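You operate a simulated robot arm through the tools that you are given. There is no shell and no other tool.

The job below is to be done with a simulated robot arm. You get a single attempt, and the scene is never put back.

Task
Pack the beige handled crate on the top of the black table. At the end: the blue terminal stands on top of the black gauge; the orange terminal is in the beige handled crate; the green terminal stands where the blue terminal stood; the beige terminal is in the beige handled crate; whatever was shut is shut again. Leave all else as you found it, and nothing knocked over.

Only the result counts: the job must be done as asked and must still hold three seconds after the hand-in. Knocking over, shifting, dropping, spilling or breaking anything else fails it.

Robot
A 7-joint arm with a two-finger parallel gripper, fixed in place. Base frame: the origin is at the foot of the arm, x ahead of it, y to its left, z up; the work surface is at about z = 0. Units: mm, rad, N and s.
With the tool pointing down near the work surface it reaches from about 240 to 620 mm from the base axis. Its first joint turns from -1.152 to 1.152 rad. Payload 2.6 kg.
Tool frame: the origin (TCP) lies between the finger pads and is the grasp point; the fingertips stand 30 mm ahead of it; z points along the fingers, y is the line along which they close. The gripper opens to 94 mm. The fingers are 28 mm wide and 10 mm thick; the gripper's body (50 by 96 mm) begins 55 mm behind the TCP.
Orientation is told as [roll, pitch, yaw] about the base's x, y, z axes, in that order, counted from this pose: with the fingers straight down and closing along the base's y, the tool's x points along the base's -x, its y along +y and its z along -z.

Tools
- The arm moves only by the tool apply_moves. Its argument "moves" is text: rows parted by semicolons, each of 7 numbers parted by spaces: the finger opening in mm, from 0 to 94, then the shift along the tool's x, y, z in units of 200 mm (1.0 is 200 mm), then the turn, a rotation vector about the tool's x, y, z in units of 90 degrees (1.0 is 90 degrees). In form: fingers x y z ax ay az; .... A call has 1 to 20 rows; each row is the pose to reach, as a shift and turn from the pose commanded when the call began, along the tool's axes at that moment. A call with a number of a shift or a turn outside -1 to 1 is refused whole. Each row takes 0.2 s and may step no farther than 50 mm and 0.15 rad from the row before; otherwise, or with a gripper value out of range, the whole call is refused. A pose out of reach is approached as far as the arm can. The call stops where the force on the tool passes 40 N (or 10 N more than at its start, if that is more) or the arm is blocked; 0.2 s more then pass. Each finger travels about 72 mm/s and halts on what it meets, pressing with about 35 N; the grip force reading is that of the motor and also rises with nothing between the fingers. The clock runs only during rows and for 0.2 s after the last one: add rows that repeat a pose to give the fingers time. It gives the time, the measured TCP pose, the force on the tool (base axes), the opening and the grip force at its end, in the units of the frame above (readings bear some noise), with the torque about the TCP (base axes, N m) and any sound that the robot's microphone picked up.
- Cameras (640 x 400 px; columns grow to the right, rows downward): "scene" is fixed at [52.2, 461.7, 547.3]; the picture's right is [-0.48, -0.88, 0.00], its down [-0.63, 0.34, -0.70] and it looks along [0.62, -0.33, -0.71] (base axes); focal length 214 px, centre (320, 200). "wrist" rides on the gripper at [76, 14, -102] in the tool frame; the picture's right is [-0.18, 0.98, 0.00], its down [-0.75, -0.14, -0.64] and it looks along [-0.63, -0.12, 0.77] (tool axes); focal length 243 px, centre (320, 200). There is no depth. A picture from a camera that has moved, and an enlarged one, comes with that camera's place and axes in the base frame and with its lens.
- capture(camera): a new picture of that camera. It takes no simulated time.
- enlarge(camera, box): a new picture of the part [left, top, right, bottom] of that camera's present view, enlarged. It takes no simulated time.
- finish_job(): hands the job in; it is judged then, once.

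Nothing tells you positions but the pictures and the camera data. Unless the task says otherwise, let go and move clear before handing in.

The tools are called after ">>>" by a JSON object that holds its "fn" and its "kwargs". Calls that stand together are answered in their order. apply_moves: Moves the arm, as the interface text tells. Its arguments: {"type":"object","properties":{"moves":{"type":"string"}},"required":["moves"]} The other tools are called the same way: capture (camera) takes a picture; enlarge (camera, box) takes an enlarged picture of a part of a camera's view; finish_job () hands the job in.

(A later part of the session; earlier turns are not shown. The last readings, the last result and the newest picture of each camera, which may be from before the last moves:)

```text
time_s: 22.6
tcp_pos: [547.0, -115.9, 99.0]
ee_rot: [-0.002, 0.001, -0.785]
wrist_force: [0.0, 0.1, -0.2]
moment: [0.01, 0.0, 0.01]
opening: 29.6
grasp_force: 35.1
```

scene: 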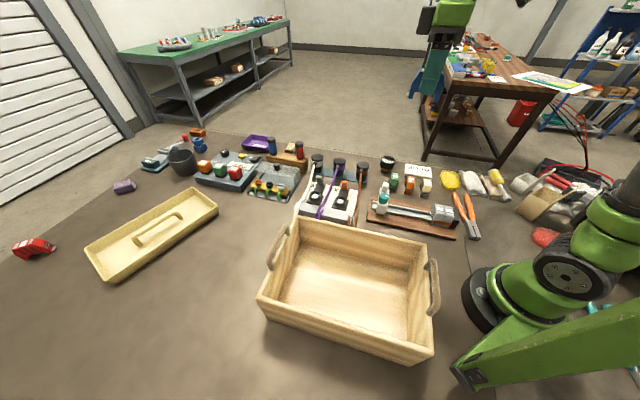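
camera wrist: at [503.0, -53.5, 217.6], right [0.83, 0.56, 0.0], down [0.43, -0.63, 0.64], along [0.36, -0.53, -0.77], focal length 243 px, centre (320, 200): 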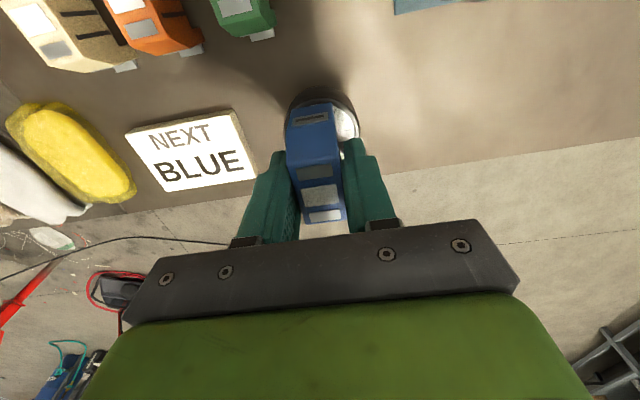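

>>> {"fn": "apply_moves", "kwargs": {"moves": "16 0 0 0.005 0 0 0; 16 0 0 0.005 0 0 0"}}

>>> {"fn": "apply_moves", "kwargs": {"moves": "16 0 0 0.005 0 0 0; 16 0 0 0.005 0 0 0"}}

>>> {"fn": "enlarge", "kwargs": {"camera": "scene", "box": [374, 145, 404, 171]}}

```text
time_s: 23.2
tcp_pos: [547.7, -116.2, 97.6]
ee_rot: [-0.001, 0.002, -0.785]
wrist_force: [0.4, -0.2, -0.9]
moment: [0.01, -0.03, 0.01]
opening: 29.2
grasp_force: 35.0
```

```text
time_s: 23.8
tcp_pos: [547.1, -116.5, 96.9]
ee_rot: [0.002, 0.0, -0.786]
wrist_force: [-1.8, 1.4, 6.0]
moment: [0.06, 0.12, 0.0]
opening: 29.3
grasp_force: 34.7
```

```text
15.38 times, centred on (389, 158) of scene
camera zoom: at [52.1, 461.7, 547.3], right [-0.48, -0.88, 0.0], down [-0.63, 0.34, -0.7], along [0.62, -0.33, -0.71], focal length 3300 px, centre (-742, 846)
```

zoom: 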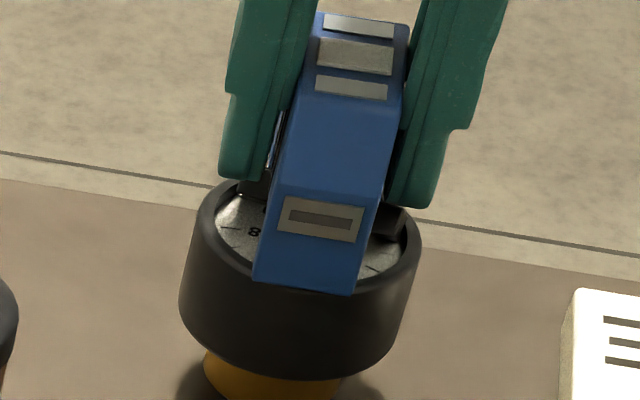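

Contact came at TCP z≈96.7 (leg bottoms at about 51.7, the rim level) with about 6 N close to centre, so both legs bear on the rim. I'll ease off slightly and open gradually.

>>> {"fn": "apply_moves", "kwargs": {"moves": "24 0 0 -0.002 0 0 0; 28 0 0 -0.002 0 0 0; 29 0 0 -0.002 0 0 0; 30 0 0 -0.002 0 0 0; 31 0 0 -0.002 0 0 0; 32 0 0 -0.002 0 0 0; 34 0 0 -0.002 0 0 0; 37 0 0 -0.002 0 0 0; 40 0 0 -0.002 0 0 0; 40 0 0 -0.002 0 0 0"}}

>>> {"fn": "enlarge", "kwargs": {"camera": "scene", "box": [374, 140, 404, 171]}}

>>> {"fn": "capture", "kwargs": {"camera": "wrist"}}

```text
time_s: 26.0
tcp_pos: [548.0, -115.6, 96.2]
ee_rot: [0.0, 0.002, -0.785]
wrist_force: [-0.5, 0.4, 0.9]
moment: [0.0, 0.02, -0.01]
opening: 40.0
grasp_force: 0.1
```

```text
12.90 times, centred on (389, 156) of scene
camera zoom: at [52.2, 461.7, 547.3], right [-0.48, -0.88, 0.0], down [-0.63, 0.34, -0.7], along [0.62, -0.33, -0.71], focal length 2767 px, centre (-570, 774)
```

zoom: 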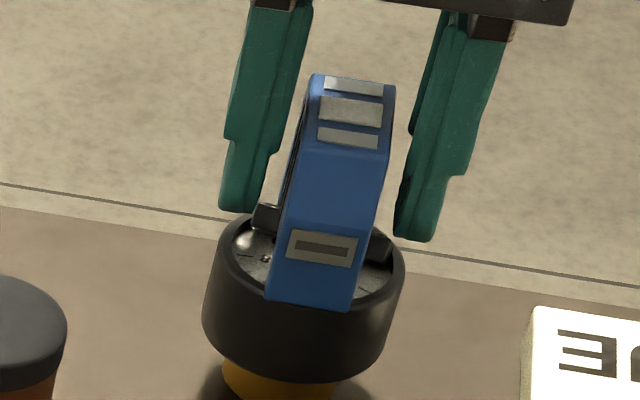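

```text
taken
camera wrist: at [504.2, -53.4, 200.0], right [0.83, 0.56, 0.0], down [0.43, -0.63, 0.64], along [0.36, -0.53, -0.77], focal length 243 px, centre (320, 200)
```

wrist: 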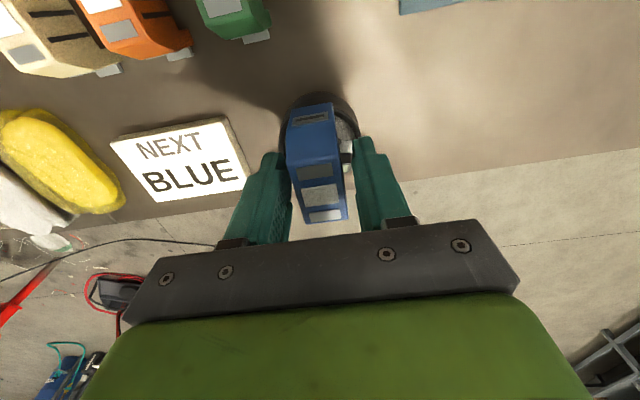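

Blue stands on the gauge with the fingers clear of it. I'll raise straight up and verify it stays upright.

>>> {"fn": "apply_moves", "kwargs": {"moves": "40 0 0 -0.03 0 0 0; 40 0 0 -0.1 0 0 0; 40 0 0 -0.25 0 0 0; 40 0 0 -0.45 0 0 0; 40 0 0 -0.6 0 0 0; 40 0 0 -0.6 0 0 0"}}

>>> {"fn": "enlarge", "kwargs": {"camera": "scene", "box": [374, 140, 404, 171]}}

>>> {"fn": "capture", "kwargs": {"camera": "wrist"}}

>>> {"fn": "enlarge", "kwargs": {"camera": "scene", "box": [370, 140, 450, 210]}}

```text
time_s: 27.4
tcp_pos: [548.3, -117.6, 216.5]
ee_rot: [-0.002, 0.002, -0.787]
wrist_force: [0.3, -0.3, -0.3]
moment: [0.01, -0.02, 0.03]
opening: 40.0
grasp_force: 0.2
```

```text
12.90 times, centred on (389, 156) of scene
camera zoom: at [52.2, 461.7, 547.3], right [-0.48, -0.88, 0.0], down [-0.63, 0.34, -0.7], along [0.62, -0.33, -0.71], focal length 2767 px, centre (-570, 774)
```

zoom: 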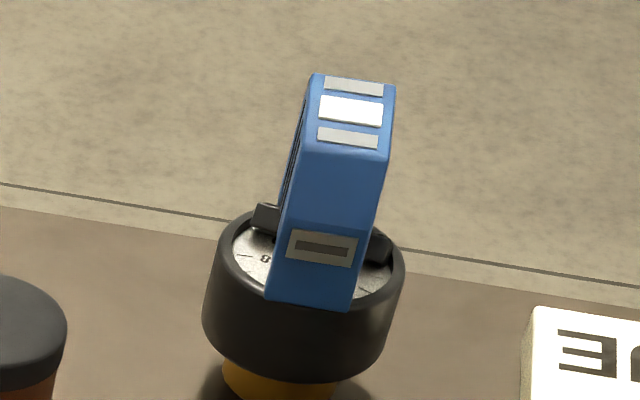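

```text
taken
camera wrist: at [504.7, -54.5, 321.4], right [0.83, 0.56, 0.0], down [0.43, -0.63, 0.64], along [0.36, -0.53, -0.77], focal length 243 px, centre (320, 200)
```

wrist: 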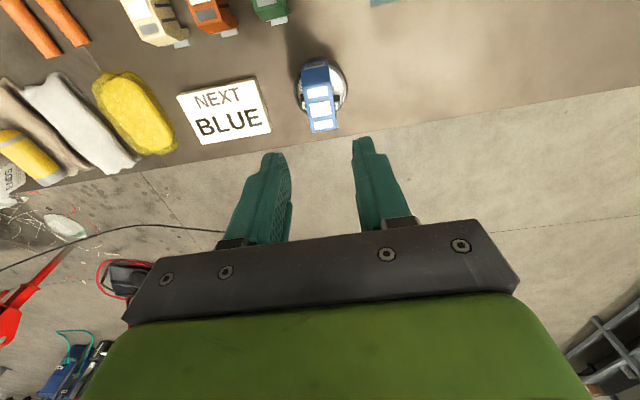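

```text
5.71 times, centred on (410, 175) of scene
camera zoom: at [52.2, 461.7, 547.3], right [-0.48, -0.88, 0.0], down [-0.63, 0.34, -0.7], along [0.62, -0.33, -0.71], focal length 1226 px, centre (-194, 343)
```

zoom: 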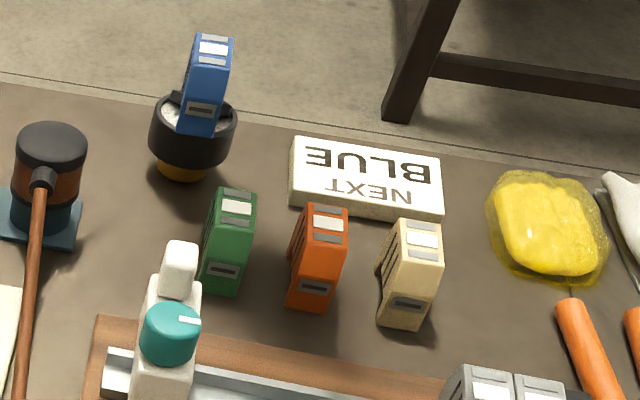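

Blue stands upright and centred on the gauge. Next is green: I'll hover over it at the same relative pose I used for blue, so the grip offset matches.

>>> {"fn": "apply_moves", "kwargs": {"moves": "36 0.2 -0.07 0 0 0 0; 36 0.4 -0.14 0.05 0 0 0; 36 0.499 -0.1746 0.2 0 0 0; 36 0.499 -0.1746 0.34 0 0 0; 36 0.499 -0.1746 0.34 0 0 0"}}

>>> {"fn": "capture", "kwargs": {"camera": "wrist"}}

>>> {"fn": "enlarge", "kwargs": {"camera": "wrist", "box": [220, 50, 420, 175]}}

```text
time_s: 28.6
tcp_pos: [452.5, -68.7, 147.5]
ee_rot: [0.001, 0.001, -0.785]
wrist_force: [-0.5, -0.6, -1.0]
moment: [-0.05, 0.05, -0.01]
opening: 36.1
grasp_force: 0.0
```

```text
taken
camera wrist: at [408.0, -7.0, 251.7], right [0.83, 0.56, 0.0], down [0.43, -0.63, 0.64], along [0.36, -0.53, -0.77], focal length 243 px, centre (320, 200)
```

wrist: 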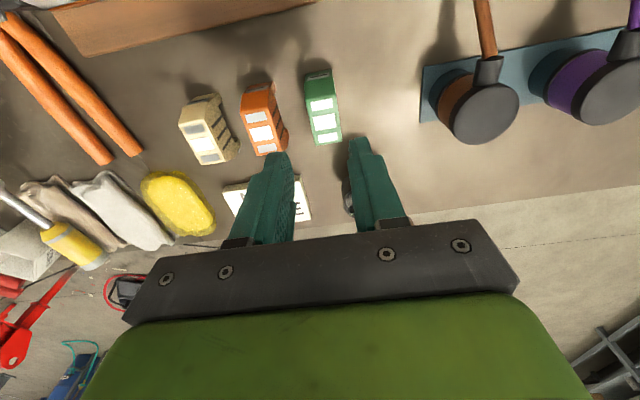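

```text
3.20 times, centred on (320, 112) of wrist
camera zoom: at [408.0, -7.0, 251.7], right [0.83, 0.56, 0.0], down [0.43, -0.63, 0.64], along [0.36, -0.53, -0.77], focal length 776 px, centre (320, 480)
```

zoom: 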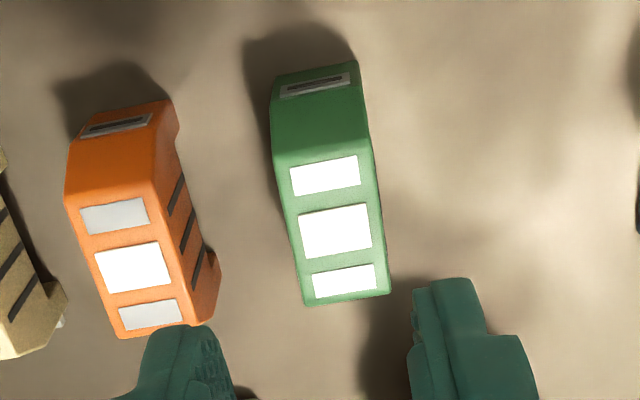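

Green appears about 3 mm further along the row and 3.5 mm further back than blue did at this hover. I'll shift to match and recheck.

>>> {"fn": "apply_moves", "kwargs": {"moves": "36 -0.018 0.016 0 0 0 0; 36 -0.018 0.016 0 0 0 0"}}

>>> {"fn": "enlarge", "kwargs": {"camera": "wrist", "box": [220, 50, 420, 175]}}

```text
time_s: 29.2
tcp_pos: [457.4, -69.2, 148.3]
ee_rot: [0.0, 0.002, -0.785]
wrist_force: [0.3, 0.3, 0.6]
moment: [0.01, 0.02, 0.0]
opening: 35.8
grasp_force: 0.0
```

```text
3.20 times, centred on (320, 112) of wrist
camera zoom: at [413.1, -7.3, 252.3], right [0.83, 0.56, 0.0], down [0.43, -0.63, 0.64], along [0.36, -0.53, -0.77], focal length 776 px, centre (320, 480)
```

zoom: 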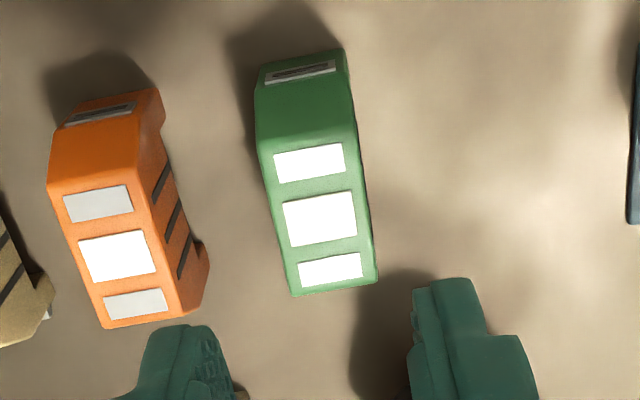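

The image of green now matches blue's hover view to within about 1 px. I'll descend and grip with the identical motion.

>>> {"fn": "apply_moves", "kwargs": {"moves": "36 -0.005 0 0.15 0 0 0; 36 -0.005 0 0.3 0 0 0; 36 -0.005 0 0.4 0 0 0; 36 -0.005 0 0.47 0 0 0; 36 -0.005 0 0.52 0 0 0; 36 -0.005 0 0.52 0 0 0"}}

>>> {"fn": "capture", "kwargs": {"camera": "wrist"}}

```text
time_s: 30.6
tcp_pos: [456.5, -70.9, 43.1]
ee_rot: [-0.004, 0.001, -0.787]
wrist_force: [1.0, -1.0, 0.0]
moment: [-0.01, -0.01, 0.01]
opening: 36.0
grasp_force: 0.1
```

```text
taken
camera wrist: at [413.8, -8.8, 147.5], right [0.83, 0.56, 0.0], down [0.43, -0.63, 0.64], along [0.36, -0.53, -0.77], focal length 243 px, centre (320, 200)
```

wrist: 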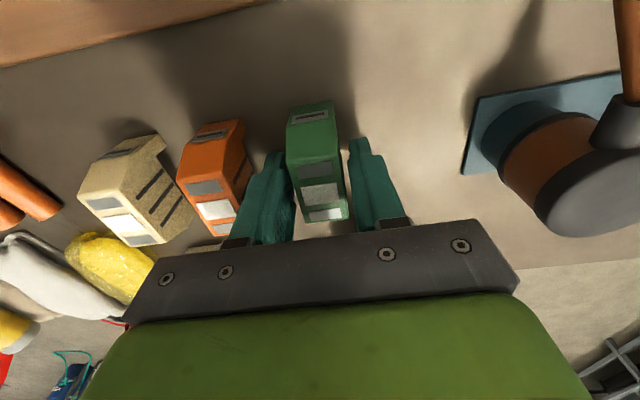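

>>> {"fn": "apply_moves", "kwargs": {"moves": "26 0 0 0 0 0 0; 20 0 0 0 0 0 0; 16 0 0 0 0 0 0; 16 0 0 0 0 0 0; 16 0 0 0 0 0 0"}}

>>> {"fn": "apply_moves", "kwargs": {"moves": "16 0 0 -0.05 0 0 0; 16 0 0 -0.15 0 0 0; 16 0 0 -0.3 0 0 0; 16 0 0 -0.5 0 0 0; 16 0 0 -0.7 0 0 0; 16 0 0 -0.9 0 0 0; 16 0 0 -0.9 0 0 0"}}

>>> {"fn": "capture", "kwargs": {"camera": "wrist"}}

>>> {"fn": "capture", "kwargs": {"camera": "scene"}}

```text
time_s: 31.8
tcp_pos: [457.7, -71.4, 44.1]
ee_rot: [-0.001, 0.001, -0.784]
wrist_force: [-0.1, -0.2, -0.3]
moment: [-0.01, 0.01, 0.02]
opening: 29.4
grasp_force: 34.9
```

```text
time_s: 33.4
tcp_pos: [455.8, -72.7, 223.2]
ee_rot: [-0.001, 0.0, -0.785]
wrist_force: [-0.2, -0.1, 0.1]
moment: [0.03, 0.03, -0.01]
opening: 29.4
grasp_force: 34.6
```

```text
taken
camera wrist: at [412.9, -9.5, 327.1], right [0.83, 0.56, 0.0], down [0.43, -0.63, 0.64], along [0.36, -0.53, -0.77], focal length 243 px, centre (320, 200)
```

wrist: 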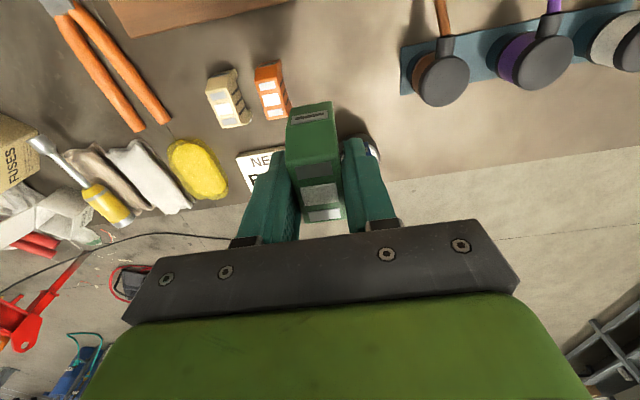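

```text
taken
```

scene: 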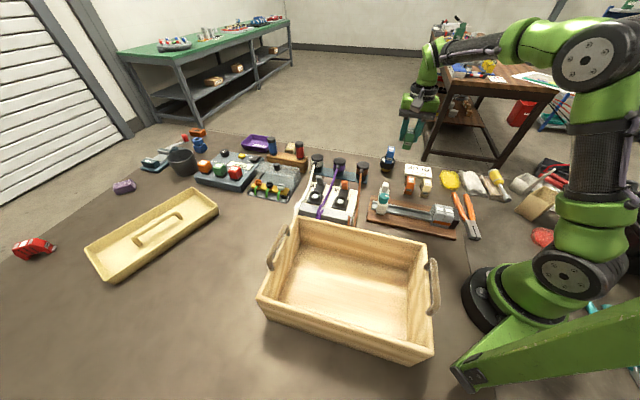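

Green is held with the same 29.4 mm opening. By dead reckoning of the commands, blue's grip pose is -167.35 mm along tool y and +0.75 mm along tool x from here, so I'll carry green there, above the others.

>>> {"fn": "apply_moves", "kwargs": {"moves": "16 0.001 -0.2 0 0 0 0; 16 0.002 -0.4 0 0 0 0; 16 0.003 -0.6 0 0 0 0; 16 0.0037 -0.8368 0 0 0 0; 16 0.0037 -0.8368 0.2 0 0 0; 16 0.0037 -0.8368 0.4 0 0 0; 16 0.0037 -0.8368 0.6 0 0 0; 16 0.0037 -0.8368 0.75 0 0 0; 16 0.0037 -0.8368 0.75 0 0 0"}}

>>> {"fn": "capture", "kwargs": {"camera": "wrist"}}

>>> {"fn": "enlarge", "kwargs": {"camera": "scene", "box": [400, 150, 480, 220]}}

```text
time_s: 35.4
tcp_pos: [337.8, -188.6, 73.7]
ee_rot: [-0.001, 0.001, -0.786]
wrist_force: [1.1, 0.2, -1.5]
moment: [0.02, 0.0, 0.0]
opening: 29.3
grasp_force: 35.5
```

```text
taken
camera wrist: at [295.1, -125.5, 178.1], right [0.83, 0.56, 0.0], down [0.43, -0.63, 0.64], along [0.36, -0.53, -0.77], focal length 243 px, centre (320, 200)
```

wrist: 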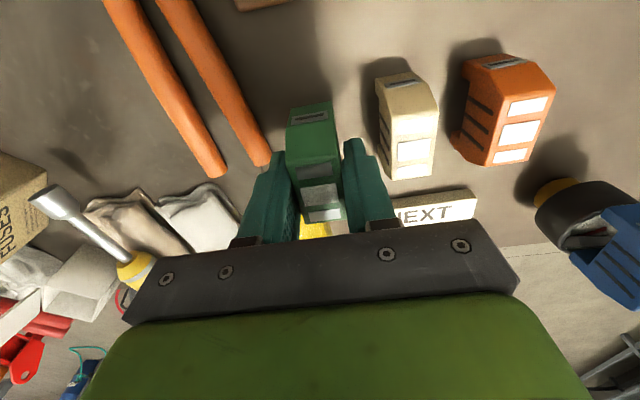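

```text
5.71 times, centred on (440, 185) of scene
camera zoom: at [52.2, 461.7, 547.3], right [-0.48, -0.88, 0.0], down [-0.63, 0.34, -0.7], along [0.62, -0.33, -0.71], focal length 1226 px, centre (-366, 286)
```

zoom: 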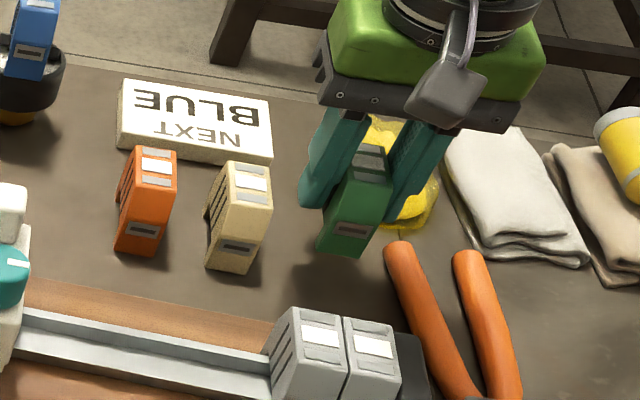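

Green hovers 30 mm above blue's old spot. I'll lower the rest and check for contact.

>>> {"fn": "apply_moves", "kwargs": {"moves": "16 0 0 0.06 0 0 0; 16 0 0 0.11 0 0 0; 16 0 0 0.14 0 0 0; 16 0 0 0.147 0 0 0; 16 0 0 0.149 0 0 0; 16 0 0 0.149 0 0 0"}}

>>> {"fn": "enlarge", "kwargs": {"camera": "scene", "box": [400, 150, 480, 220]}}

```text
time_s: 36.8
tcp_pos: [337.5, -189.7, 44.3]
ee_rot: [-0.002, 0.002, -0.784]
wrist_force: [0.6, 0.3, -0.6]
moment: [0.01, 0.0, -0.01]
opening: 29.8
grasp_force: 35.1
```

```text
5.71 times, centred on (440, 185) of scene
camera zoom: at [52.2, 461.7, 547.3], right [-0.48, -0.88, 0.0], down [-0.63, 0.34, -0.7], along [0.62, -0.33, -0.71], focal length 1226 px, centre (-366, 286)
```

zoom: 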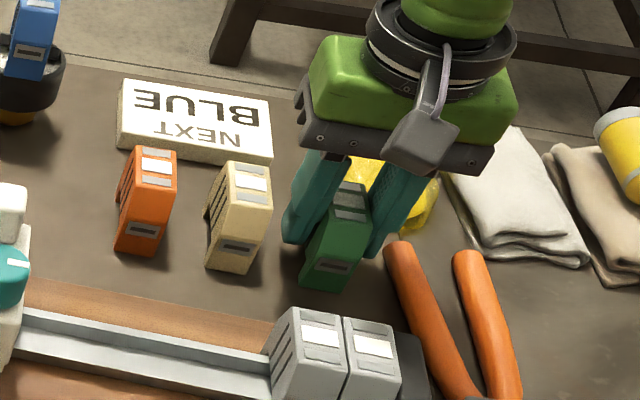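

Green sits exactly where blue was in the picture, about 0.2 mm above the table. I'll touch it down and open gently.

>>> {"fn": "apply_moves", "kwargs": {"moves": "16 0 0 0.0015 0 0 0; 24 0 0 0.0015 0 0 0; 28 0 0 0.0015 0 0 0; 29 0 0 0.0015 0 0 0; 30 0 0 0.0015 0 0 0; 31 0 0 0.0015 0 0 0; 33 0 0 0.0015 0 0 0; 36 0 0 0.0015 0 0 0; 36 0 0 0.0015 0 0 0"}}

>>> {"fn": "apply_moves", "kwargs": {"moves": "36 0 0 -0.03 0 0 0; 36 0 0 -0.1 0 0 0; 36 0 0 -0.3 0 0 0; 36 0 0 -0.5 0 0 0; 36 0 0 -0.5215 0 0 0; 36 0 0 -0.5215 0 0 0"}}

>>> {"fn": "enlarge", "kwargs": {"camera": "wrist", "box": [220, 50, 420, 175]}}

>>> {"fn": "enlarge", "kwargs": {"camera": "scene", "box": [365, 145, 465, 208]}}

```text
time_s: 38.8
tcp_pos: [338.0, -189.8, 43.7]
ee_rot: [-0.001, 0.003, -0.784]
wrist_force: [0.2, 0.8, -0.7]
moment: [0.02, -0.02, -0.05]
opening: 36.2
grasp_force: 0.1
```

```text
time_s: 40.2
tcp_pos: [338.2, -188.5, 148.0]
ee_rot: [-0.004, 0.001, -0.786]
wrist_force: [-0.4, 0.3, -0.3]
moment: [-0.01, 0.01, 0.01]
opening: 36.1
grasp_force: 0.1
```

```text
3.20 times, centred on (320, 112) of wrist
camera zoom: at [294.4, -126.4, 252.3], right [0.83, 0.56, 0.0], down [0.43, -0.63, 0.64], along [0.36, -0.53, -0.77], focal length 776 px, centre (320, 480)
```

zoom: 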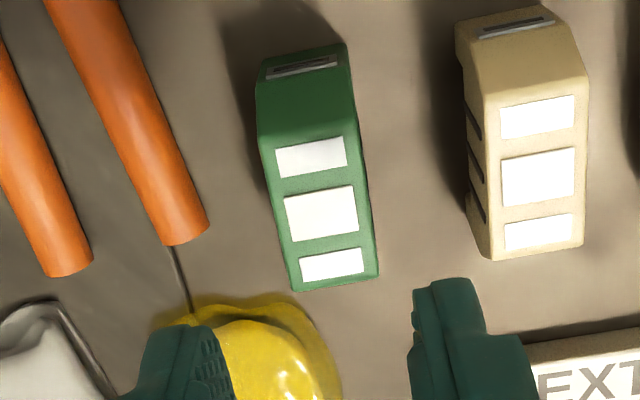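

```text
6.35 times, centred on (415, 176) of scene
camera zoom: at [52.1, 461.7, 547.3], right [-0.48, -0.88, 0.0], down [-0.63, 0.34, -0.7], along [0.62, -0.33, -0.71], focal length 1362 px, centre (-283, 349)
```

zoom: 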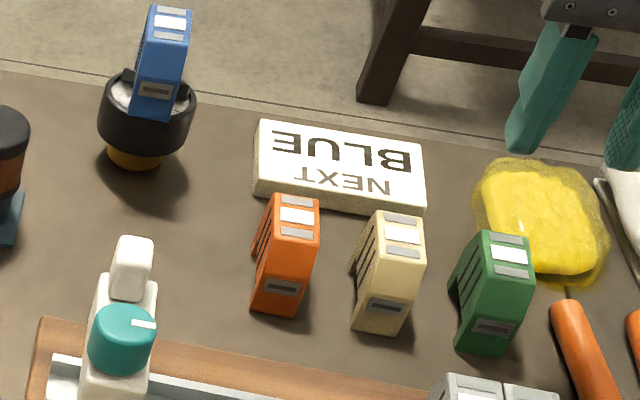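

Green is standing on blue's old spot. Next I'll hover over beige, 55.8 mm along the row.

>>> {"fn": "apply_moves", "kwargs": {"moves": "36 0.005 0.14 0 0 0 0; 36 0.005 0.279 0 0 0 0; 36 0.005 0.279 0 0 0 0"}}

>>> {"fn": "enlarge", "kwargs": {"camera": "wrist", "box": [220, 50, 420, 175]}}

```text
time_s: 41.0
tcp_pos: [376.8, -149.0, 147.7]
ee_rot: [-0.001, 0.003, -0.784]
wrist_force: [0.3, 0.5, 0.0]
moment: [-0.02, 0.0, 0.01]
opening: 36.1
grasp_force: 0.0
```

```text
3.20 times, centred on (320, 112) of wrist
camera zoom: at [333.6, -86.3, 251.6], right [0.83, 0.56, 0.0], down [0.43, -0.63, 0.64], along [0.36, -0.53, -0.77], focal length 776 px, centre (320, 480)
```

zoom: 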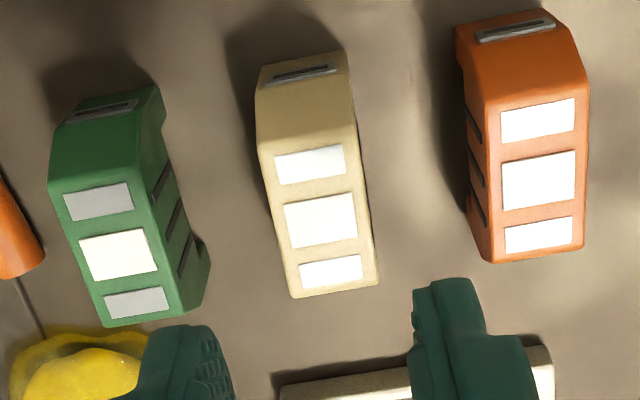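

Beige lines up the same way. I'll descend, grip and lift it.

>>> {"fn": "apply_moves", "kwargs": {"moves": "36 -0.005 0 0.15 0 0 0; 36 -0.005 0 0.3 0 0 0; 36 -0.005 0 0.4 0 0 0; 36 -0.005 0 0.47 0 0 0; 36 -0.005 0 0.52 0 0 0; 36 -0.005 0 0.52 0 0 0"}}

>>> {"fn": "apply_moves", "kwargs": {"moves": "26 0 0 0 0 0 0; 20 0 0 0 0 0 0; 16 0 0 0 0 0 0; 16 0 0 0 0 0 0; 16 0 0 0 0 0 0"}}

>>> {"fn": "apply_moves", "kwargs": {"moves": "16 0 0 -0.05 0 0 0; 16 0 0 -0.15 0 0 0; 16 0 0 -0.35 0 0 0; 16 0 0 -0.6 0 0 0; 16 0 0 -0.8 0 0 0; 16 0 0 -1.0 0 0 0; 16 0 0 -1.0 0 0 0"}}

>>> {"fn": "capture", "kwargs": {"camera": "wrist"}}

>>> {"fn": "capture", "kwargs": {"camera": "scene"}}

```text
time_s: 42.4
tcp_pos: [376.9, -150.9, 44.0]
ee_rot: [-0.002, 0.002, -0.787]
wrist_force: [0.6, -0.8, 0.4]
moment: [0.01, 0.0, 0.02]
opening: 35.7
grasp_force: 0.2
```

```text
time_s: 43.6
tcp_pos: [377.6, -149.7, 44.0]
ee_rot: [-0.002, 0.001, -0.784]
wrist_force: [0.7, -0.8, 0.5]
moment: [0.01, 0.02, -0.02]
opening: 29.5
grasp_force: 34.5
```

```text
time_s: 45.2
tcp_pos: [377.7, -150.2, 242.6]
ee_rot: [-0.002, 0.002, -0.785]
wrist_force: [0.3, 0.1, -0.3]
moment: [0.0, 0.06, 0.02]
opening: 29.7
grasp_force: 35.0
```

```text
taken
camera wrist: at [334.4, -86.8, 346.7], right [0.83, 0.56, 0.0], down [0.43, -0.63, 0.64], along [0.36, -0.53, -0.77], focal length 243 px, centre (320, 200)
```

wrist: 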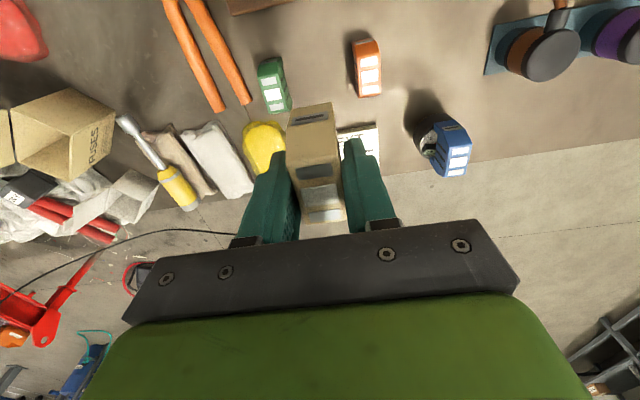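

```text
taken
```

scene: 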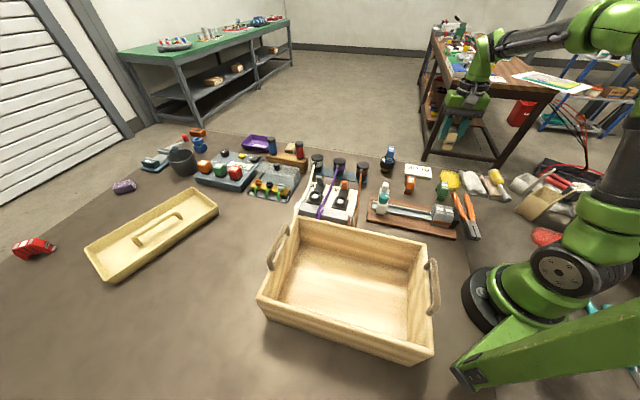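

Beige is lifted. I'll look at the crate more closely to choose drop spots.

>>> {"fn": "enlarge", "kwargs": {"camera": "scene", "box": [240, 200, 456, 370]}}

```text
2.35 times, centred on (348, 285) of scene
camera zoom: at [52.2, 461.7, 547.3], right [-0.48, -0.88, 0.0], down [-0.63, 0.34, -0.7], along [0.62, -0.33, -0.71], focal length 505 px, centre (254, 0)
```

zoom: 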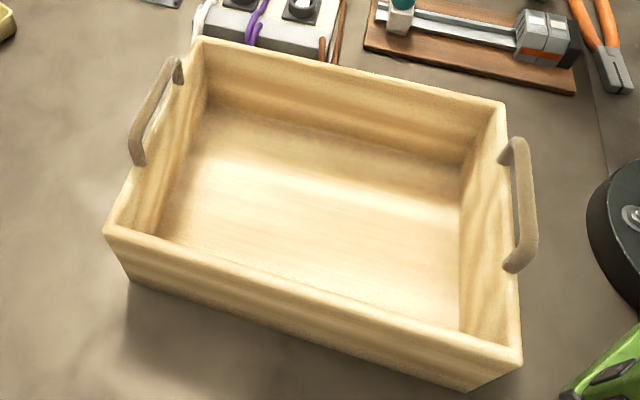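

The crate's long axis also lies at 45°, centred near (208,307) with its rim at z≈130. I'll carry beige high over to a spot inside at about (247,339), turning the gripper to +45° on the way.

>>> {"fn": "apply_moves", "kwargs": {"moves": "16 0.18 0.106 -0.05 0 0 0; 16 0.365 0.212 -0.1 0 0 0; 16 0.547 0.318 -0.1 0 0 0; 16 0.73 0.4235 -0.1 0 0 0"}}

>>> {"fn": "apply_moves", "kwargs": {"moves": "16 0.066 0.039 0 0 0 -0.091; 16 0.133 0.077 0 0 0 -0.182; 16 0.199 0.116 0 0 0 -0.273; 16 0.265 0.154 0 0 0 -0.364; 16 0.332 0.193 0 0 0 -0.455; 16 0.398 0.231 0 0 0 -0.545; 16 0.465 0.27 0 0 0 -0.636; 16 0.531 0.308 0 0 0 -0.727; 16 0.597 0.347 0 0 0 -0.818; 16 0.664 0.385 0 0 0 -0.909; 16 0.73 0.4235 0 0 0 -1.0"}}

>>> {"fn": "apply_moves", "kwargs": {"moves": "16 -0.106 0.183 0 0 0 0; 16 -0.212 0.365 0 0 0 0; 16 -0.318 0.548 0 0 0 0; 16 -0.4235 0.73 0 0 0 0; 16 -0.4235 0.73 0 0 0 0"}}

>>> {"fn": "capture", "kwargs": {"camera": "scene"}}

>>> {"fn": "capture", "kwargs": {"camera": "wrist"}}

```text
time_s: 46.2
tcp_pos: [333.7, 16.9, 266.8]
ee_rot: [0.0, 0.002, -0.787]
wrist_force: [-0.2, 0.6, -0.7]
moment: [-0.02, 0.03, -0.01]
opening: 29.3
grasp_force: 35.0
```

```text
time_s: 48.6
tcp_pos: [291.0, 177.7, 264.5]
ee_rot: [0.003, 0.001, 0.786]
wrist_force: [0.4, -0.3, -0.8]
moment: [0.01, -0.02, -0.01]
opening: 29.5
grasp_force: 35.2
```

```text
time_s: 49.8
tcp_pos: [248.5, 343.0, 265.0]
ee_rot: [0.004, 0.0, 0.786]
wrist_force: [0.0, 1.3, -0.5]
moment: [0.01, -0.01, 0.03]
opening: 29.6
grasp_force: 35.3
```

```text
taken
```

scene: 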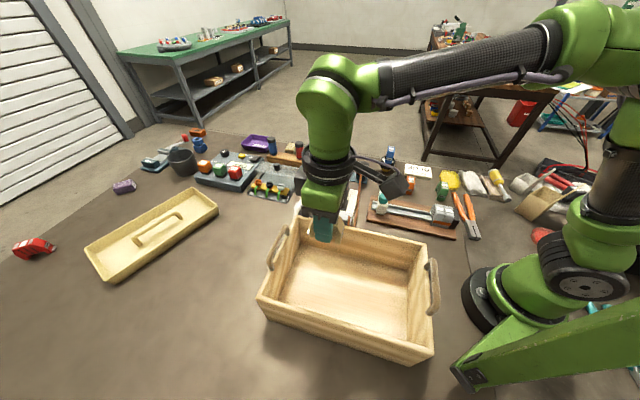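

```text
taken
camera wrist: at [184.1, 296.9, 368.8], right [-0.56, 0.83, 0.0], down [0.63, 0.43, 0.64], along [0.53, 0.36, -0.77], focal length 243 px, centre (320, 200)
```

wrist: 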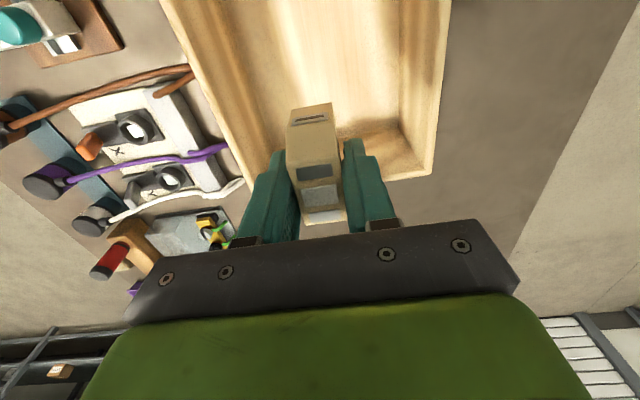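

The tool axis lands well inside the crate with room on all sides. I'll lower to about 30 mm above the crate floor and check.

>>> {"fn": "apply_moves", "kwargs": {"moves": "16 0 0 0.2 0 0 0; 16 0 0 0.4 0 0 0; 16 0 0 0.55 0 0 0; 16 0 0 0.7 0 0 0; 16 0 0 0.82 0 0 0; 16 0 0 0.88 0 0 0; 16 0 0 0.9 0 0 0; 16 0 0 0.9 0 0 0"}}

>>> {"fn": "enlarge", "kwargs": {"camera": "scene", "box": [240, 180, 456, 350]}}

>>> {"fn": "capture", "kwargs": {"camera": "wrist"}}

```text
time_s: 51.6
tcp_pos: [247.0, 339.9, 83.5]
ee_rot: [0.003, 0.0, 0.785]
wrist_force: [-0.6, -0.6, -0.4]
moment: [-0.02, 0.03, -0.02]
opening: 29.6
grasp_force: 34.6
```

```text
2.35 times, centred on (348, 265) of scene
camera zoom: at [52.2, 461.7, 547.3], right [-0.48, -0.88, 0.0], down [-0.63, 0.34, -0.7], along [0.62, -0.33, -0.71], focal length 505 px, centre (254, 47)
```

zoom: 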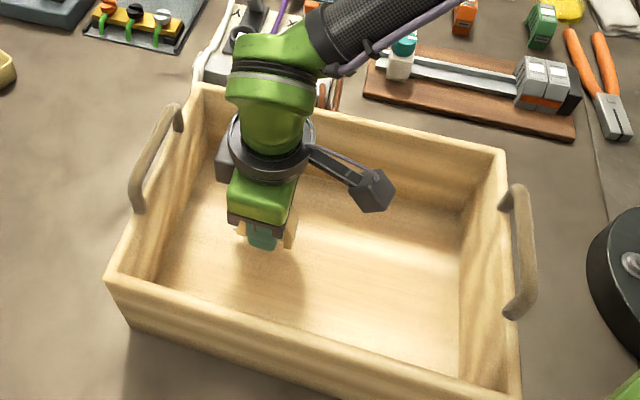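

```text
taken
camera wrist: at [183.7, 294.8, 188.1], right [-0.56, 0.83, 0.0], down [0.63, 0.43, 0.64], along [0.53, 0.36, -0.77], focal length 243 px, centre (320, 200)
```

wrist: 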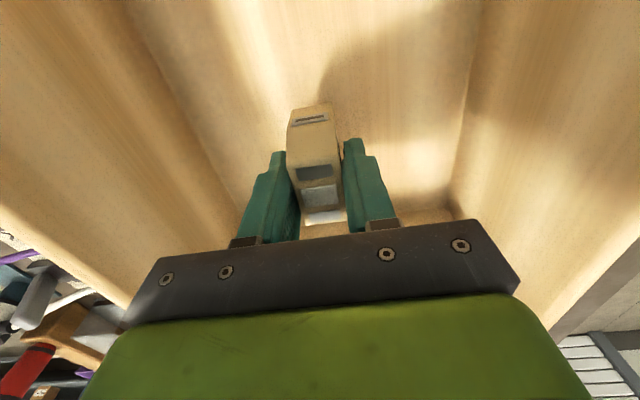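

Clearances are good inside the crate. I'll lower the rest in small steps until it touches the floor.

>>> {"fn": "apply_moves", "kwargs": {"moves": "16 0 0 0.05 0 0 0; 16 0 0 0.09 0 0 0; 16 0 0 0.11 0 0 0; 16 0 0 0.11 0 0 0"}}

>>> {"fn": "apply_moves", "kwargs": {"moves": "16 0 0 0.01 0 0 0; 16 0 0 0.01 0 0 0"}}

>>> {"fn": "apply_moves", "kwargs": {"moves": "16 0 0 0.01 0 0 0; 16 0 0 0.01 0 0 0"}}

>>> {"fn": "apply_moves", "kwargs": {"moves": "16 0 0 0.005 0 0 0; 16 0 0 0.005 0 0 0"}}

```text
time_s: 52.6
tcp_pos: [248.2, 339.2, 61.7]
ee_rot: [0.001, 0.002, 0.785]
wrist_force: [0.1, 0.3, -0.9]
moment: [0.0, 0.02, 0.02]
opening: 29.3
grasp_force: 34.6
```

```text
time_s: 53.2
tcp_pos: [247.3, 340.7, 59.0]
ee_rot: [0.001, 0.002, 0.785]
wrist_force: [0.0, -0.4, -0.5]
moment: [0.01, 0.01, -0.02]
opening: 29.5
grasp_force: 35.0
```

```text
time_s: 53.8
tcp_pos: [247.8, 341.0, 57.9]
ee_rot: [0.0, 0.001, 0.785]
wrist_force: [-0.4, 0.5, -1.1]
moment: [-0.04, -0.02, -0.01]
opening: 29.3
grasp_force: 34.8
```

```text
time_s: 54.4
tcp_pos: [247.3, 339.0, 58.1]
ee_rot: [0.001, 0.001, 0.785]
wrist_force: [0.1, -0.3, -0.7]
moment: [0.01, 0.0, -0.03]
opening: 29.6
grasp_force: 35.4
```

>>> {"fn": "apply_moves", "kwargs": {"moves": "16 0 0 0.005 0 0 0; 16 0 0 0.005 0 0 0"}}

>>> {"fn": "apply_moves", "kwargs": {"moves": "16 0 0 0.005 0 0 0; 16 0 0 0.005 0 0 0"}}

>>> {"fn": "apply_moves", "kwargs": {"moves": "16 0 0 0.005 0 0 0; 16 0 0 0.005 0 0 0"}}

```text
time_s: 55.0
tcp_pos: [248.1, 340.2, 57.0]
ee_rot: [0.002, 0.003, 0.785]
wrist_force: [0.3, -0.8, -0.8]
moment: [0.03, 0.0, 0.0]
opening: 29.5
grasp_force: 35.3
```

```text
time_s: 55.6
tcp_pos: [247.3, 339.7, 56.2]
ee_rot: [0.002, 0.005, 0.785]
wrist_force: [-0.3, -0.8, 0.2]
moment: [0.01, 0.01, 0.03]
opening: 29.6
grasp_force: 35.0
```

```text
time_s: 56.2
tcp_pos: [248.0, 339.5, 56.3]
ee_rot: [0.001, 0.001, 0.784]
wrist_force: [-0.7, 0.5, -0.7]
moment: [-0.03, 0.02, 0.0]
opening: 29.5
grasp_force: 35.4
```

>>> {"fn": "apply_moves", "kwargs": {"moves": "16 0 0 0.005 0 0 0; 16 0 0 0.005 0 0 0"}}

>>> {"fn": "apply_moves", "kwargs": {"moves": "16 0 0 0.005 0 0 0; 16 0 0 0.005 0 0 0"}}

>>> {"fn": "apply_moves", "kwargs": {"moves": "16 0 0 0.005 0 0 0; 16 0 0 0.005 0 0 0"}}

>>> {"fn": "enlarge", "kwargs": {"camera": "scene", "box": [300, 220, 360, 290]}}

```text
time_s: 56.8
tcp_pos: [249.3, 339.5, 53.8]
ee_rot: [0.002, 0.0, 0.786]
wrist_force: [0.8, -0.4, -1.4]
moment: [-0.02, 0.02, 0.03]
opening: 29.5
grasp_force: 34.3
```

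```text
time_s: 57.4
tcp_pos: [248.4, 339.9, 53.7]
ee_rot: [0.003, -0.001, 0.783]
wrist_force: [-0.7, -1.4, 6.7]
moment: [-0.06, 0.03, 0.0]
opening: 29.6
grasp_force: 34.9
```

```text
time_s: 58.0
tcp_pos: [248.6, 340.1, 53.7]
ee_rot: [0.002, -0.002, 0.783]
wrist_force: [-6.0, -9.3, 32.9]
moment: [-0.36, 0.26, -0.04]
opening: 29.5
grasp_force: 34.4
```

```text
5.71 times, centred on (330, 255) of scene
camera zoom: at [52.1, 461.6, 547.4], right [-0.48, -0.88, 0.0], down [-0.63, 0.34, -0.7], along [0.62, -0.33, -0.71], focal length 1226 px, centre (263, -114)
```

zoom: 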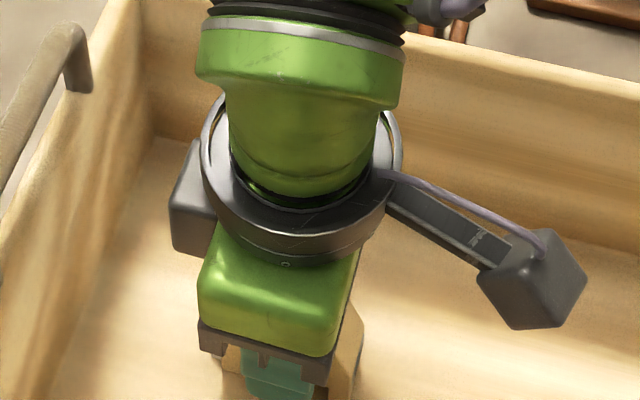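

Beige is firmly on the crate floor (33 N). I'll back off about 1 mm to relieve the push, then open and rise.

>>> {"fn": "apply_moves", "kwargs": {"moves": "16 0 0 -0.005 0 0 0; 16 0 0 -0.006 0 0 0; 24 0 0 -0.006 0 0 0; 28 0 0 -0.006 0 0 0; 29 0 0 -0.006 0 0 0; 30 0 0 -0.006 0 0 0; 31 0 0 -0.006 0 0 0; 33 0 0 -0.006 0 0 0; 38 0 0 -0.006 0 0 0; 44 0 0 -0.006 0 0 0; 44 0 0 -0.006 0 0 0"}}

>>> {"fn": "apply_moves", "kwargs": {"moves": "44 0 0 -0.05 0 0 0; 44 0 0 -0.15 0 0 0; 44 0 0 -0.35 0 0 0; 44 0 0 -0.6 0 0 0; 44 0 0 -0.8 0 0 0; 44 0 0 -1.0 0 0 0; 44 0 0 -1.0 0 0 0"}}

>>> {"fn": "capture", "kwargs": {"camera": "wrist"}}

>>> {"fn": "enlarge", "kwargs": {"camera": "scene", "box": [240, 180, 456, 350]}}

```text
time_s: 60.4
tcp_pos: [247.1, 340.1, 52.8]
ee_rot: [0.003, 0.004, 0.785]
wrist_force: [-0.1, 0.4, -0.2]
moment: [-0.01, 0.01, 0.0]
opening: 44.0
grasp_force: 0.0
```

```text
time_s: 62.0
tcp_pos: [247.0, 340.1, 254.7]
ee_rot: [0.004, 0.001, 0.787]
wrist_force: [-0.7, -0.6, 0.8]
moment: [0.0, -0.01, -0.03]
opening: 44.1
grasp_force: 0.1
```

```text
taken
camera wrist: at [184.1, 294.0, 359.0], right [-0.57, 0.82, 0.0], down [0.63, 0.43, 0.64], along [0.53, 0.36, -0.77], focal length 243 px, centre (320, 200)
```

wrist: 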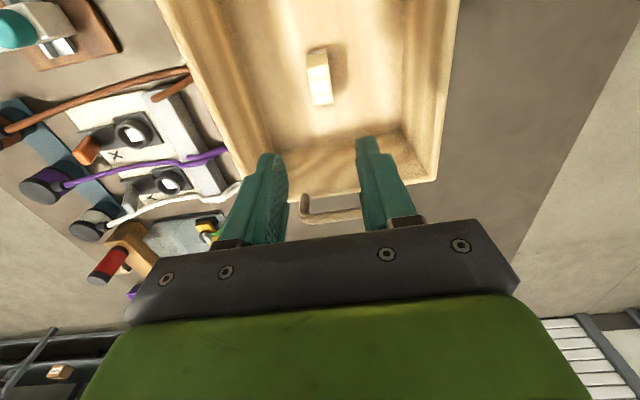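

```text
2.35 times, centred on (348, 265) of scene
camera zoom: at [52.1, 461.7, 547.3], right [-0.48, -0.88, 0.0], down [-0.63, 0.34, -0.7], along [0.62, -0.33, -0.71], focal length 505 px, centre (254, 47)
```

zoom: 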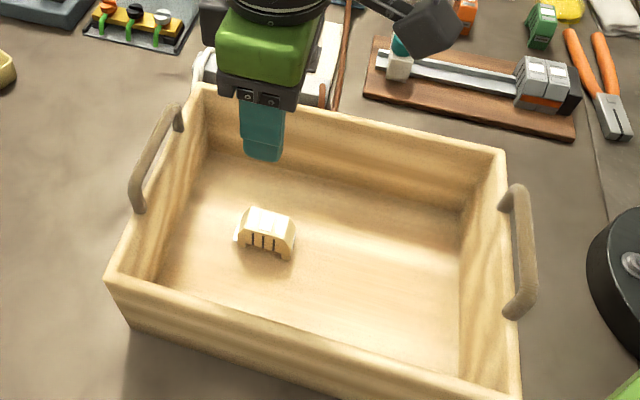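

Beige stands upright in the crate. Now I'll go back for orange along the reverse path.

>>> {"fn": "apply_moves", "kwargs": {"moves": "40 0.106 -0.183 0 0 0 0; 36 0.212 -0.365 0 0 0 0; 36 0.318 -0.548 0 0 0 0; 36 0.4235 -0.73 0 0 0 0"}}

>>> {"fn": "apply_moves", "kwargs": {"moves": "36 0.039 -0.066 0 0 0 0.091; 36 0.077 -0.133 0 0 0 0.182; 36 0.116 -0.199 0 0 0 0.273; 36 0.154 -0.265 0 0 0 0.364; 36 0.193 -0.332 0 0 0 0.455; 36 0.231 -0.398 0 0 0 0.545; 36 0.27 -0.465 0 0 0 0.636; 36 0.308 -0.531 0 0 0 0.727; 36 0.347 -0.597 0 0 0 0.818; 36 0.385 -0.664 0 0 0 0.909; 36 0.4235 -0.73 0 0 0 1.0"}}

>>> {"fn": "apply_moves", "kwargs": {"moves": "36 -0.2 -0.04 0 0 0 0; 36 -0.4 -0.08 0 0 0 0; 36 -0.6 -0.12 0.1 0 0 0; 36 -0.725 -0.1445 0.25 0 0 0; 36 -0.725 -0.1445 0.4 0 0 0; 36 -0.725 -0.1445 0.521 0 0 0; 36 -0.725 -0.1445 0.521 0 0 0"}}

>>> {"fn": "enlarge", "kwargs": {"camera": "wrist", "box": [220, 50, 420, 175]}}

>>> {"fn": "capture", "kwargs": {"camera": "scene"}}

```text
time_s: 63.0
tcp_pos: [290.4, 174.9, 252.4]
ee_rot: [0.002, 0.003, 0.787]
wrist_force: [-0.1, 0.1, 0.1]
moment: [0.01, 0.0, 0.02]
opening: 36.0
grasp_force: 0.0
```

```text
time_s: 65.4
tcp_pos: [335.3, 14.6, 254.7]
ee_rot: [-0.002, 0.001, -0.788]
wrist_force: [0.3, -0.8, -0.6]
moment: [0.01, 0.02, -0.01]
opening: 35.9
grasp_force: 0.1
```

```text
time_s: 67.0
tcp_pos: [416.4, -109.3, 148.6]
ee_rot: [-0.002, 0.0, -0.786]
wrist_force: [0.0, 0.1, -0.6]
moment: [-0.01, 0.02, -0.02]
opening: 36.1
grasp_force: 0.0
```

```text
3.20 times, centred on (320, 112) of wrist
camera zoom: at [372.4, -46.2, 252.2], right [0.83, 0.56, 0.0], down [0.43, -0.63, 0.64], along [0.36, -0.53, -0.77], focal length 776 px, centre (320, 480)
```

zoom: 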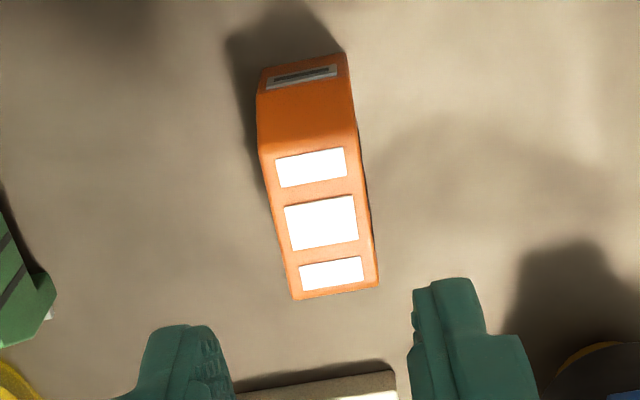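

```text
taken
```

scene: 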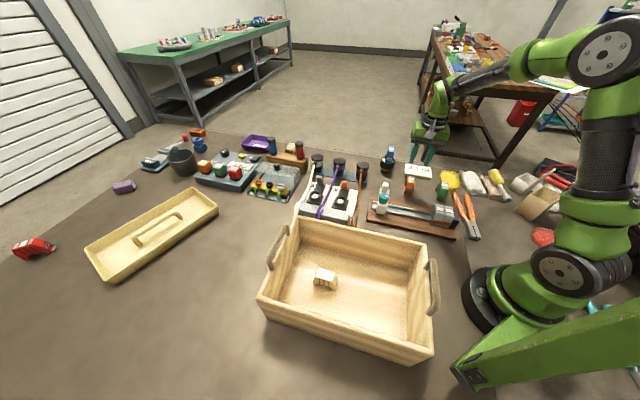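

Orange lines up in the same way. I'll descend, grip and lift.

>>> {"fn": "apply_moves", "kwargs": {"moves": "36 -0.005 0 0.15 0 0 0; 36 -0.005 0 0.3 0 0 0; 36 -0.005 0 0.4 0 0 0; 36 -0.005 0 0.47 0 0 0; 36 -0.005 0 0.52 0 0 0; 36 -0.005 0 0.52 0 0 0"}}

>>> {"fn": "apply_moves", "kwargs": {"moves": "26 0 0 0 0 0 0; 20 0 0 0 0 0 0; 16 0 0 0 0 0 0; 16 0 0 0 0 0 0; 16 0 0 0 0 0 0"}}

>>> {"fn": "apply_moves", "kwargs": {"moves": "16 0 0 -0.05 0 0 0; 16 0 0 -0.15 0 0 0; 16 0 0 -0.35 0 0 0; 16 0 0 -0.6 0 0 0; 16 0 0 -0.8 0 0 0; 16 0 0 -1.0 0 0 0; 16 0 0 -1.0 0 0 0"}}

>>> {"fn": "capture", "kwargs": {"camera": "wrist"}}

```text
time_s: 68.4
tcp_pos: [417.4, -109.9, 42.9]
ee_rot: [-0.001, 0.002, -0.785]
wrist_force: [0.5, 0.5, 0.3]
moment: [0.01, -0.01, 0.01]
opening: 36.1
grasp_force: 0.1
```

```text
time_s: 69.6
tcp_pos: [417.1, -108.3, 44.4]
ee_rot: [-0.001, 0.002, -0.787]
wrist_force: [0.5, 0.6, -0.1]
moment: [-0.03, 0.02, 0.0]
opening: 29.6
grasp_force: 34.7
```

```text
time_s: 71.2
tcp_pos: [418.6, -109.5, 242.4]
ee_rot: [-0.001, 0.002, -0.785]
wrist_force: [-0.6, 0.3, -0.6]
moment: [0.0, -0.02, 0.05]
opening: 29.5
grasp_force: 34.3
```

```text
taken
camera wrist: at [374.7, -47.9, 346.7], right [0.83, 0.56, 0.0], down [0.43, -0.63, 0.64], along [0.36, -0.53, -0.77], focal length 243 px, centre (320, 200)
```

wrist: 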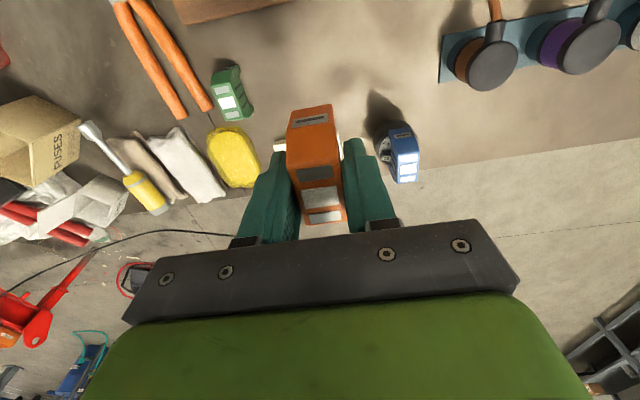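

Orange is held. I'll carry it to the crate, to a spot about 85 mm from beige.

>>> {"fn": "apply_moves", "kwargs": {"moves": "16 0.18 0.047 -0.05 0 0 0; 16 0.365 0.094 -0.1 0 0 0; 16 0.547 0.14 -0.1 0 0 0; 16 0.73 0.187 -0.1 0 0 0"}}

>>> {"fn": "apply_moves", "kwargs": {"moves": "16 0.066 0.017 0 0 0 -0.091; 16 0.133 0.034 0 0 0 -0.182; 16 0.199 0.051 0 0 0 -0.273; 16 0.265 0.068 0 0 0 -0.364; 16 0.332 0.085 0 0 0 -0.455; 16 0.398 0.102 0 0 0 -0.545; 16 0.465 0.119 0 0 0 -0.636; 16 0.531 0.136 0 0 0 -0.727; 16 0.597 0.153 0 0 0 -0.818; 16 0.664 0.17 0 0 0 -0.909; 16 0.73 0.187 0 0 0 -1.0"}}

>>> {"fn": "apply_moves", "kwargs": {"moves": "16 -0.047 0.183 0 0 0 0; 16 -0.094 0.365 0 0 0 0; 16 -0.14 0.548 0 0 0 0; 16 -0.187 0.73 0 0 0 0; 16 -0.187 0.73 0 0 0 0"}}

>>> {"fn": "capture", "kwargs": {"camera": "scene"}}

>>> {"fn": "capture", "kwargs": {"camera": "wrist"}}

```text
time_s: 72.2
tcp_pos: [339.1, 19.3, 264.4]
ee_rot: [-0.003, 0.001, -0.786]
wrist_force: [-0.5, 0.7, -0.7]
moment: [0.0, 0.0, 0.01]
opening: 29.5
grasp_force: 34.9
```

```text
time_s: 74.6
tcp_pos: [263.5, 150.2, 265.4]
ee_rot: [0.001, 0.001, 0.789]
wrist_force: [0.4, -0.1, -1.0]
moment: [-0.01, -0.02, 0.01]
opening: 29.5
grasp_force: 35.0
```

```text
time_s: 75.8
tcp_pos: [186.6, 279.1, 265.9]
ee_rot: [0.001, 0.002, 0.785]
wrist_force: [0.8, 0.0, -1.2]
moment: [-0.03, -0.01, 0.02]
opening: 29.6
grasp_force: 34.8
```

```text
taken
```

scene: 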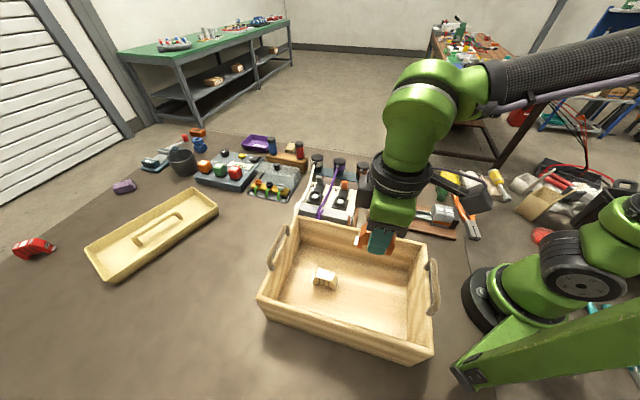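

```text
taken
camera wrist: at [122.9, 233.8, 369.9], right [-0.56, 0.83, 0.0], down [0.63, 0.43, 0.64], along [0.53, 0.36, -0.77], focal length 243 px, centre (320, 200)
```

wrist: 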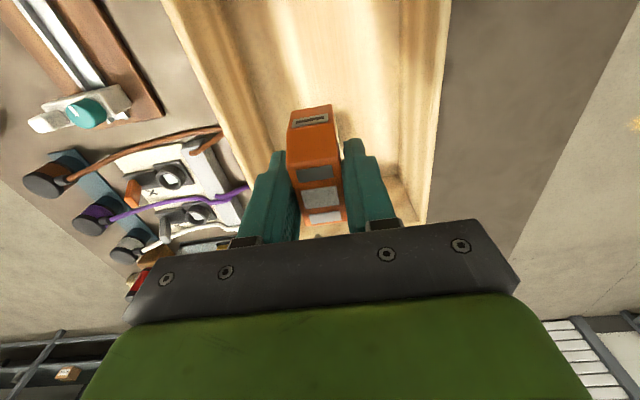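

The landing spot is inside the crate and clear of beige. I'll shift 8 mm toward the crate centre and lower.

>>> {"fn": "apply_moves", "kwargs": {"moves": "16 -0.04 0 0.2 0 0 0; 16 -0.04 0 0.4 0 0 0; 16 -0.04 0 0.55 0 0 0; 16 -0.04 0 0.7 0 0 0; 16 -0.04 0 0.82 0 0 0; 16 -0.04 0 0.88 0 0 0; 16 -0.04 0 0.9 0 0 0; 16 -0.04 0 0.9 0 0 0"}}

>>> {"fn": "enlarge", "kwargs": {"camera": "scene", "box": [240, 180, 456, 350]}}

>>> {"fn": "capture", "kwargs": {"camera": "wrist"}}

```text
time_s: 77.6
tcp_pos: [192.3, 284.7, 84.6]
ee_rot: [0.001, 0.002, 0.784]
wrist_force: [0.3, 0.6, -1.1]
moment: [0.02, 0.0, -0.03]
opening: 29.5
grasp_force: 35.2
```

```text
2.35 times, centred on (348, 265) of scene
camera zoom: at [52.2, 461.7, 547.3], right [-0.48, -0.88, 0.0], down [-0.63, 0.34, -0.7], along [0.62, -0.33, -0.71], focal length 505 px, centre (254, 47)
```

zoom: 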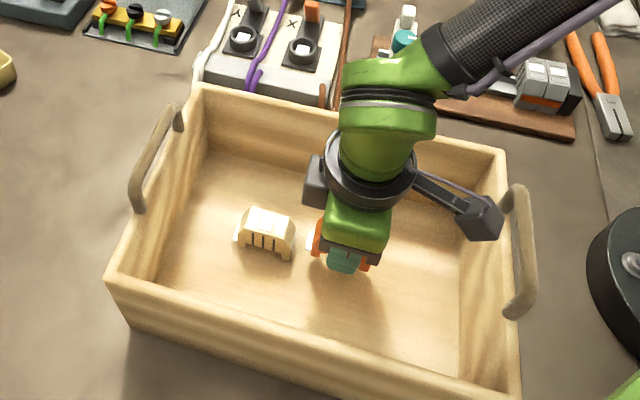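

```text
taken
camera wrist: at [128.6, 239.9, 188.6], right [-0.56, 0.83, 0.0], down [0.63, 0.43, 0.64], along [0.53, 0.36, -0.77], focal length 243 px, centre (320, 200)
```

wrist: 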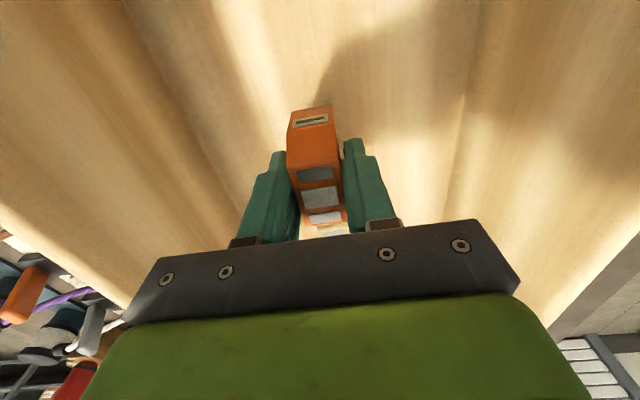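

All clear, so I'll continue down in small steps.

>>> {"fn": "apply_moves", "kwargs": {"moves": "16 0 0 0.05 0 0 0; 16 0 0 0.09 0 0 0; 16 0 0 0.12 0 0 0; 16 0 0 0.14 0 0 0; 16 0 0 0.15 0 0 0; 16 0 0 0.15 0 0 0"}}

>>> {"fn": "apply_moves", "kwargs": {"moves": "16 0 0 0.005 0 0 0; 16 0 0 0.005 0 0 0"}}

>>> {"fn": "apply_moves", "kwargs": {"moves": "16 0 0 0.004 0 0 0; 16 0 0 0.004 0 0 0"}}

```text
time_s: 79.0
tcp_pos: [191.7, 283.4, 55.0]
ee_rot: [0.001, 0.001, 0.787]
wrist_force: [0.3, 0.3, -0.6]
moment: [-0.01, -0.02, 0.01]
opening: 29.2
grasp_force: 35.3
```

```text
time_s: 79.6
tcp_pos: [193.3, 283.8, 55.1]
ee_rot: [0.001, 0.001, 0.784]
wrist_force: [0.3, 0.4, -0.1]
moment: [0.0, 0.01, -0.03]
opening: 29.5
grasp_force: 34.7
```

```text
time_s: 80.2
tcp_pos: [193.0, 283.7, 53.7]
ee_rot: [0.001, 0.002, 0.785]
wrist_force: [0.0, -0.6, -1.2]
moment: [0.0, 0.02, -0.02]
opening: 29.6
grasp_force: 35.1
```

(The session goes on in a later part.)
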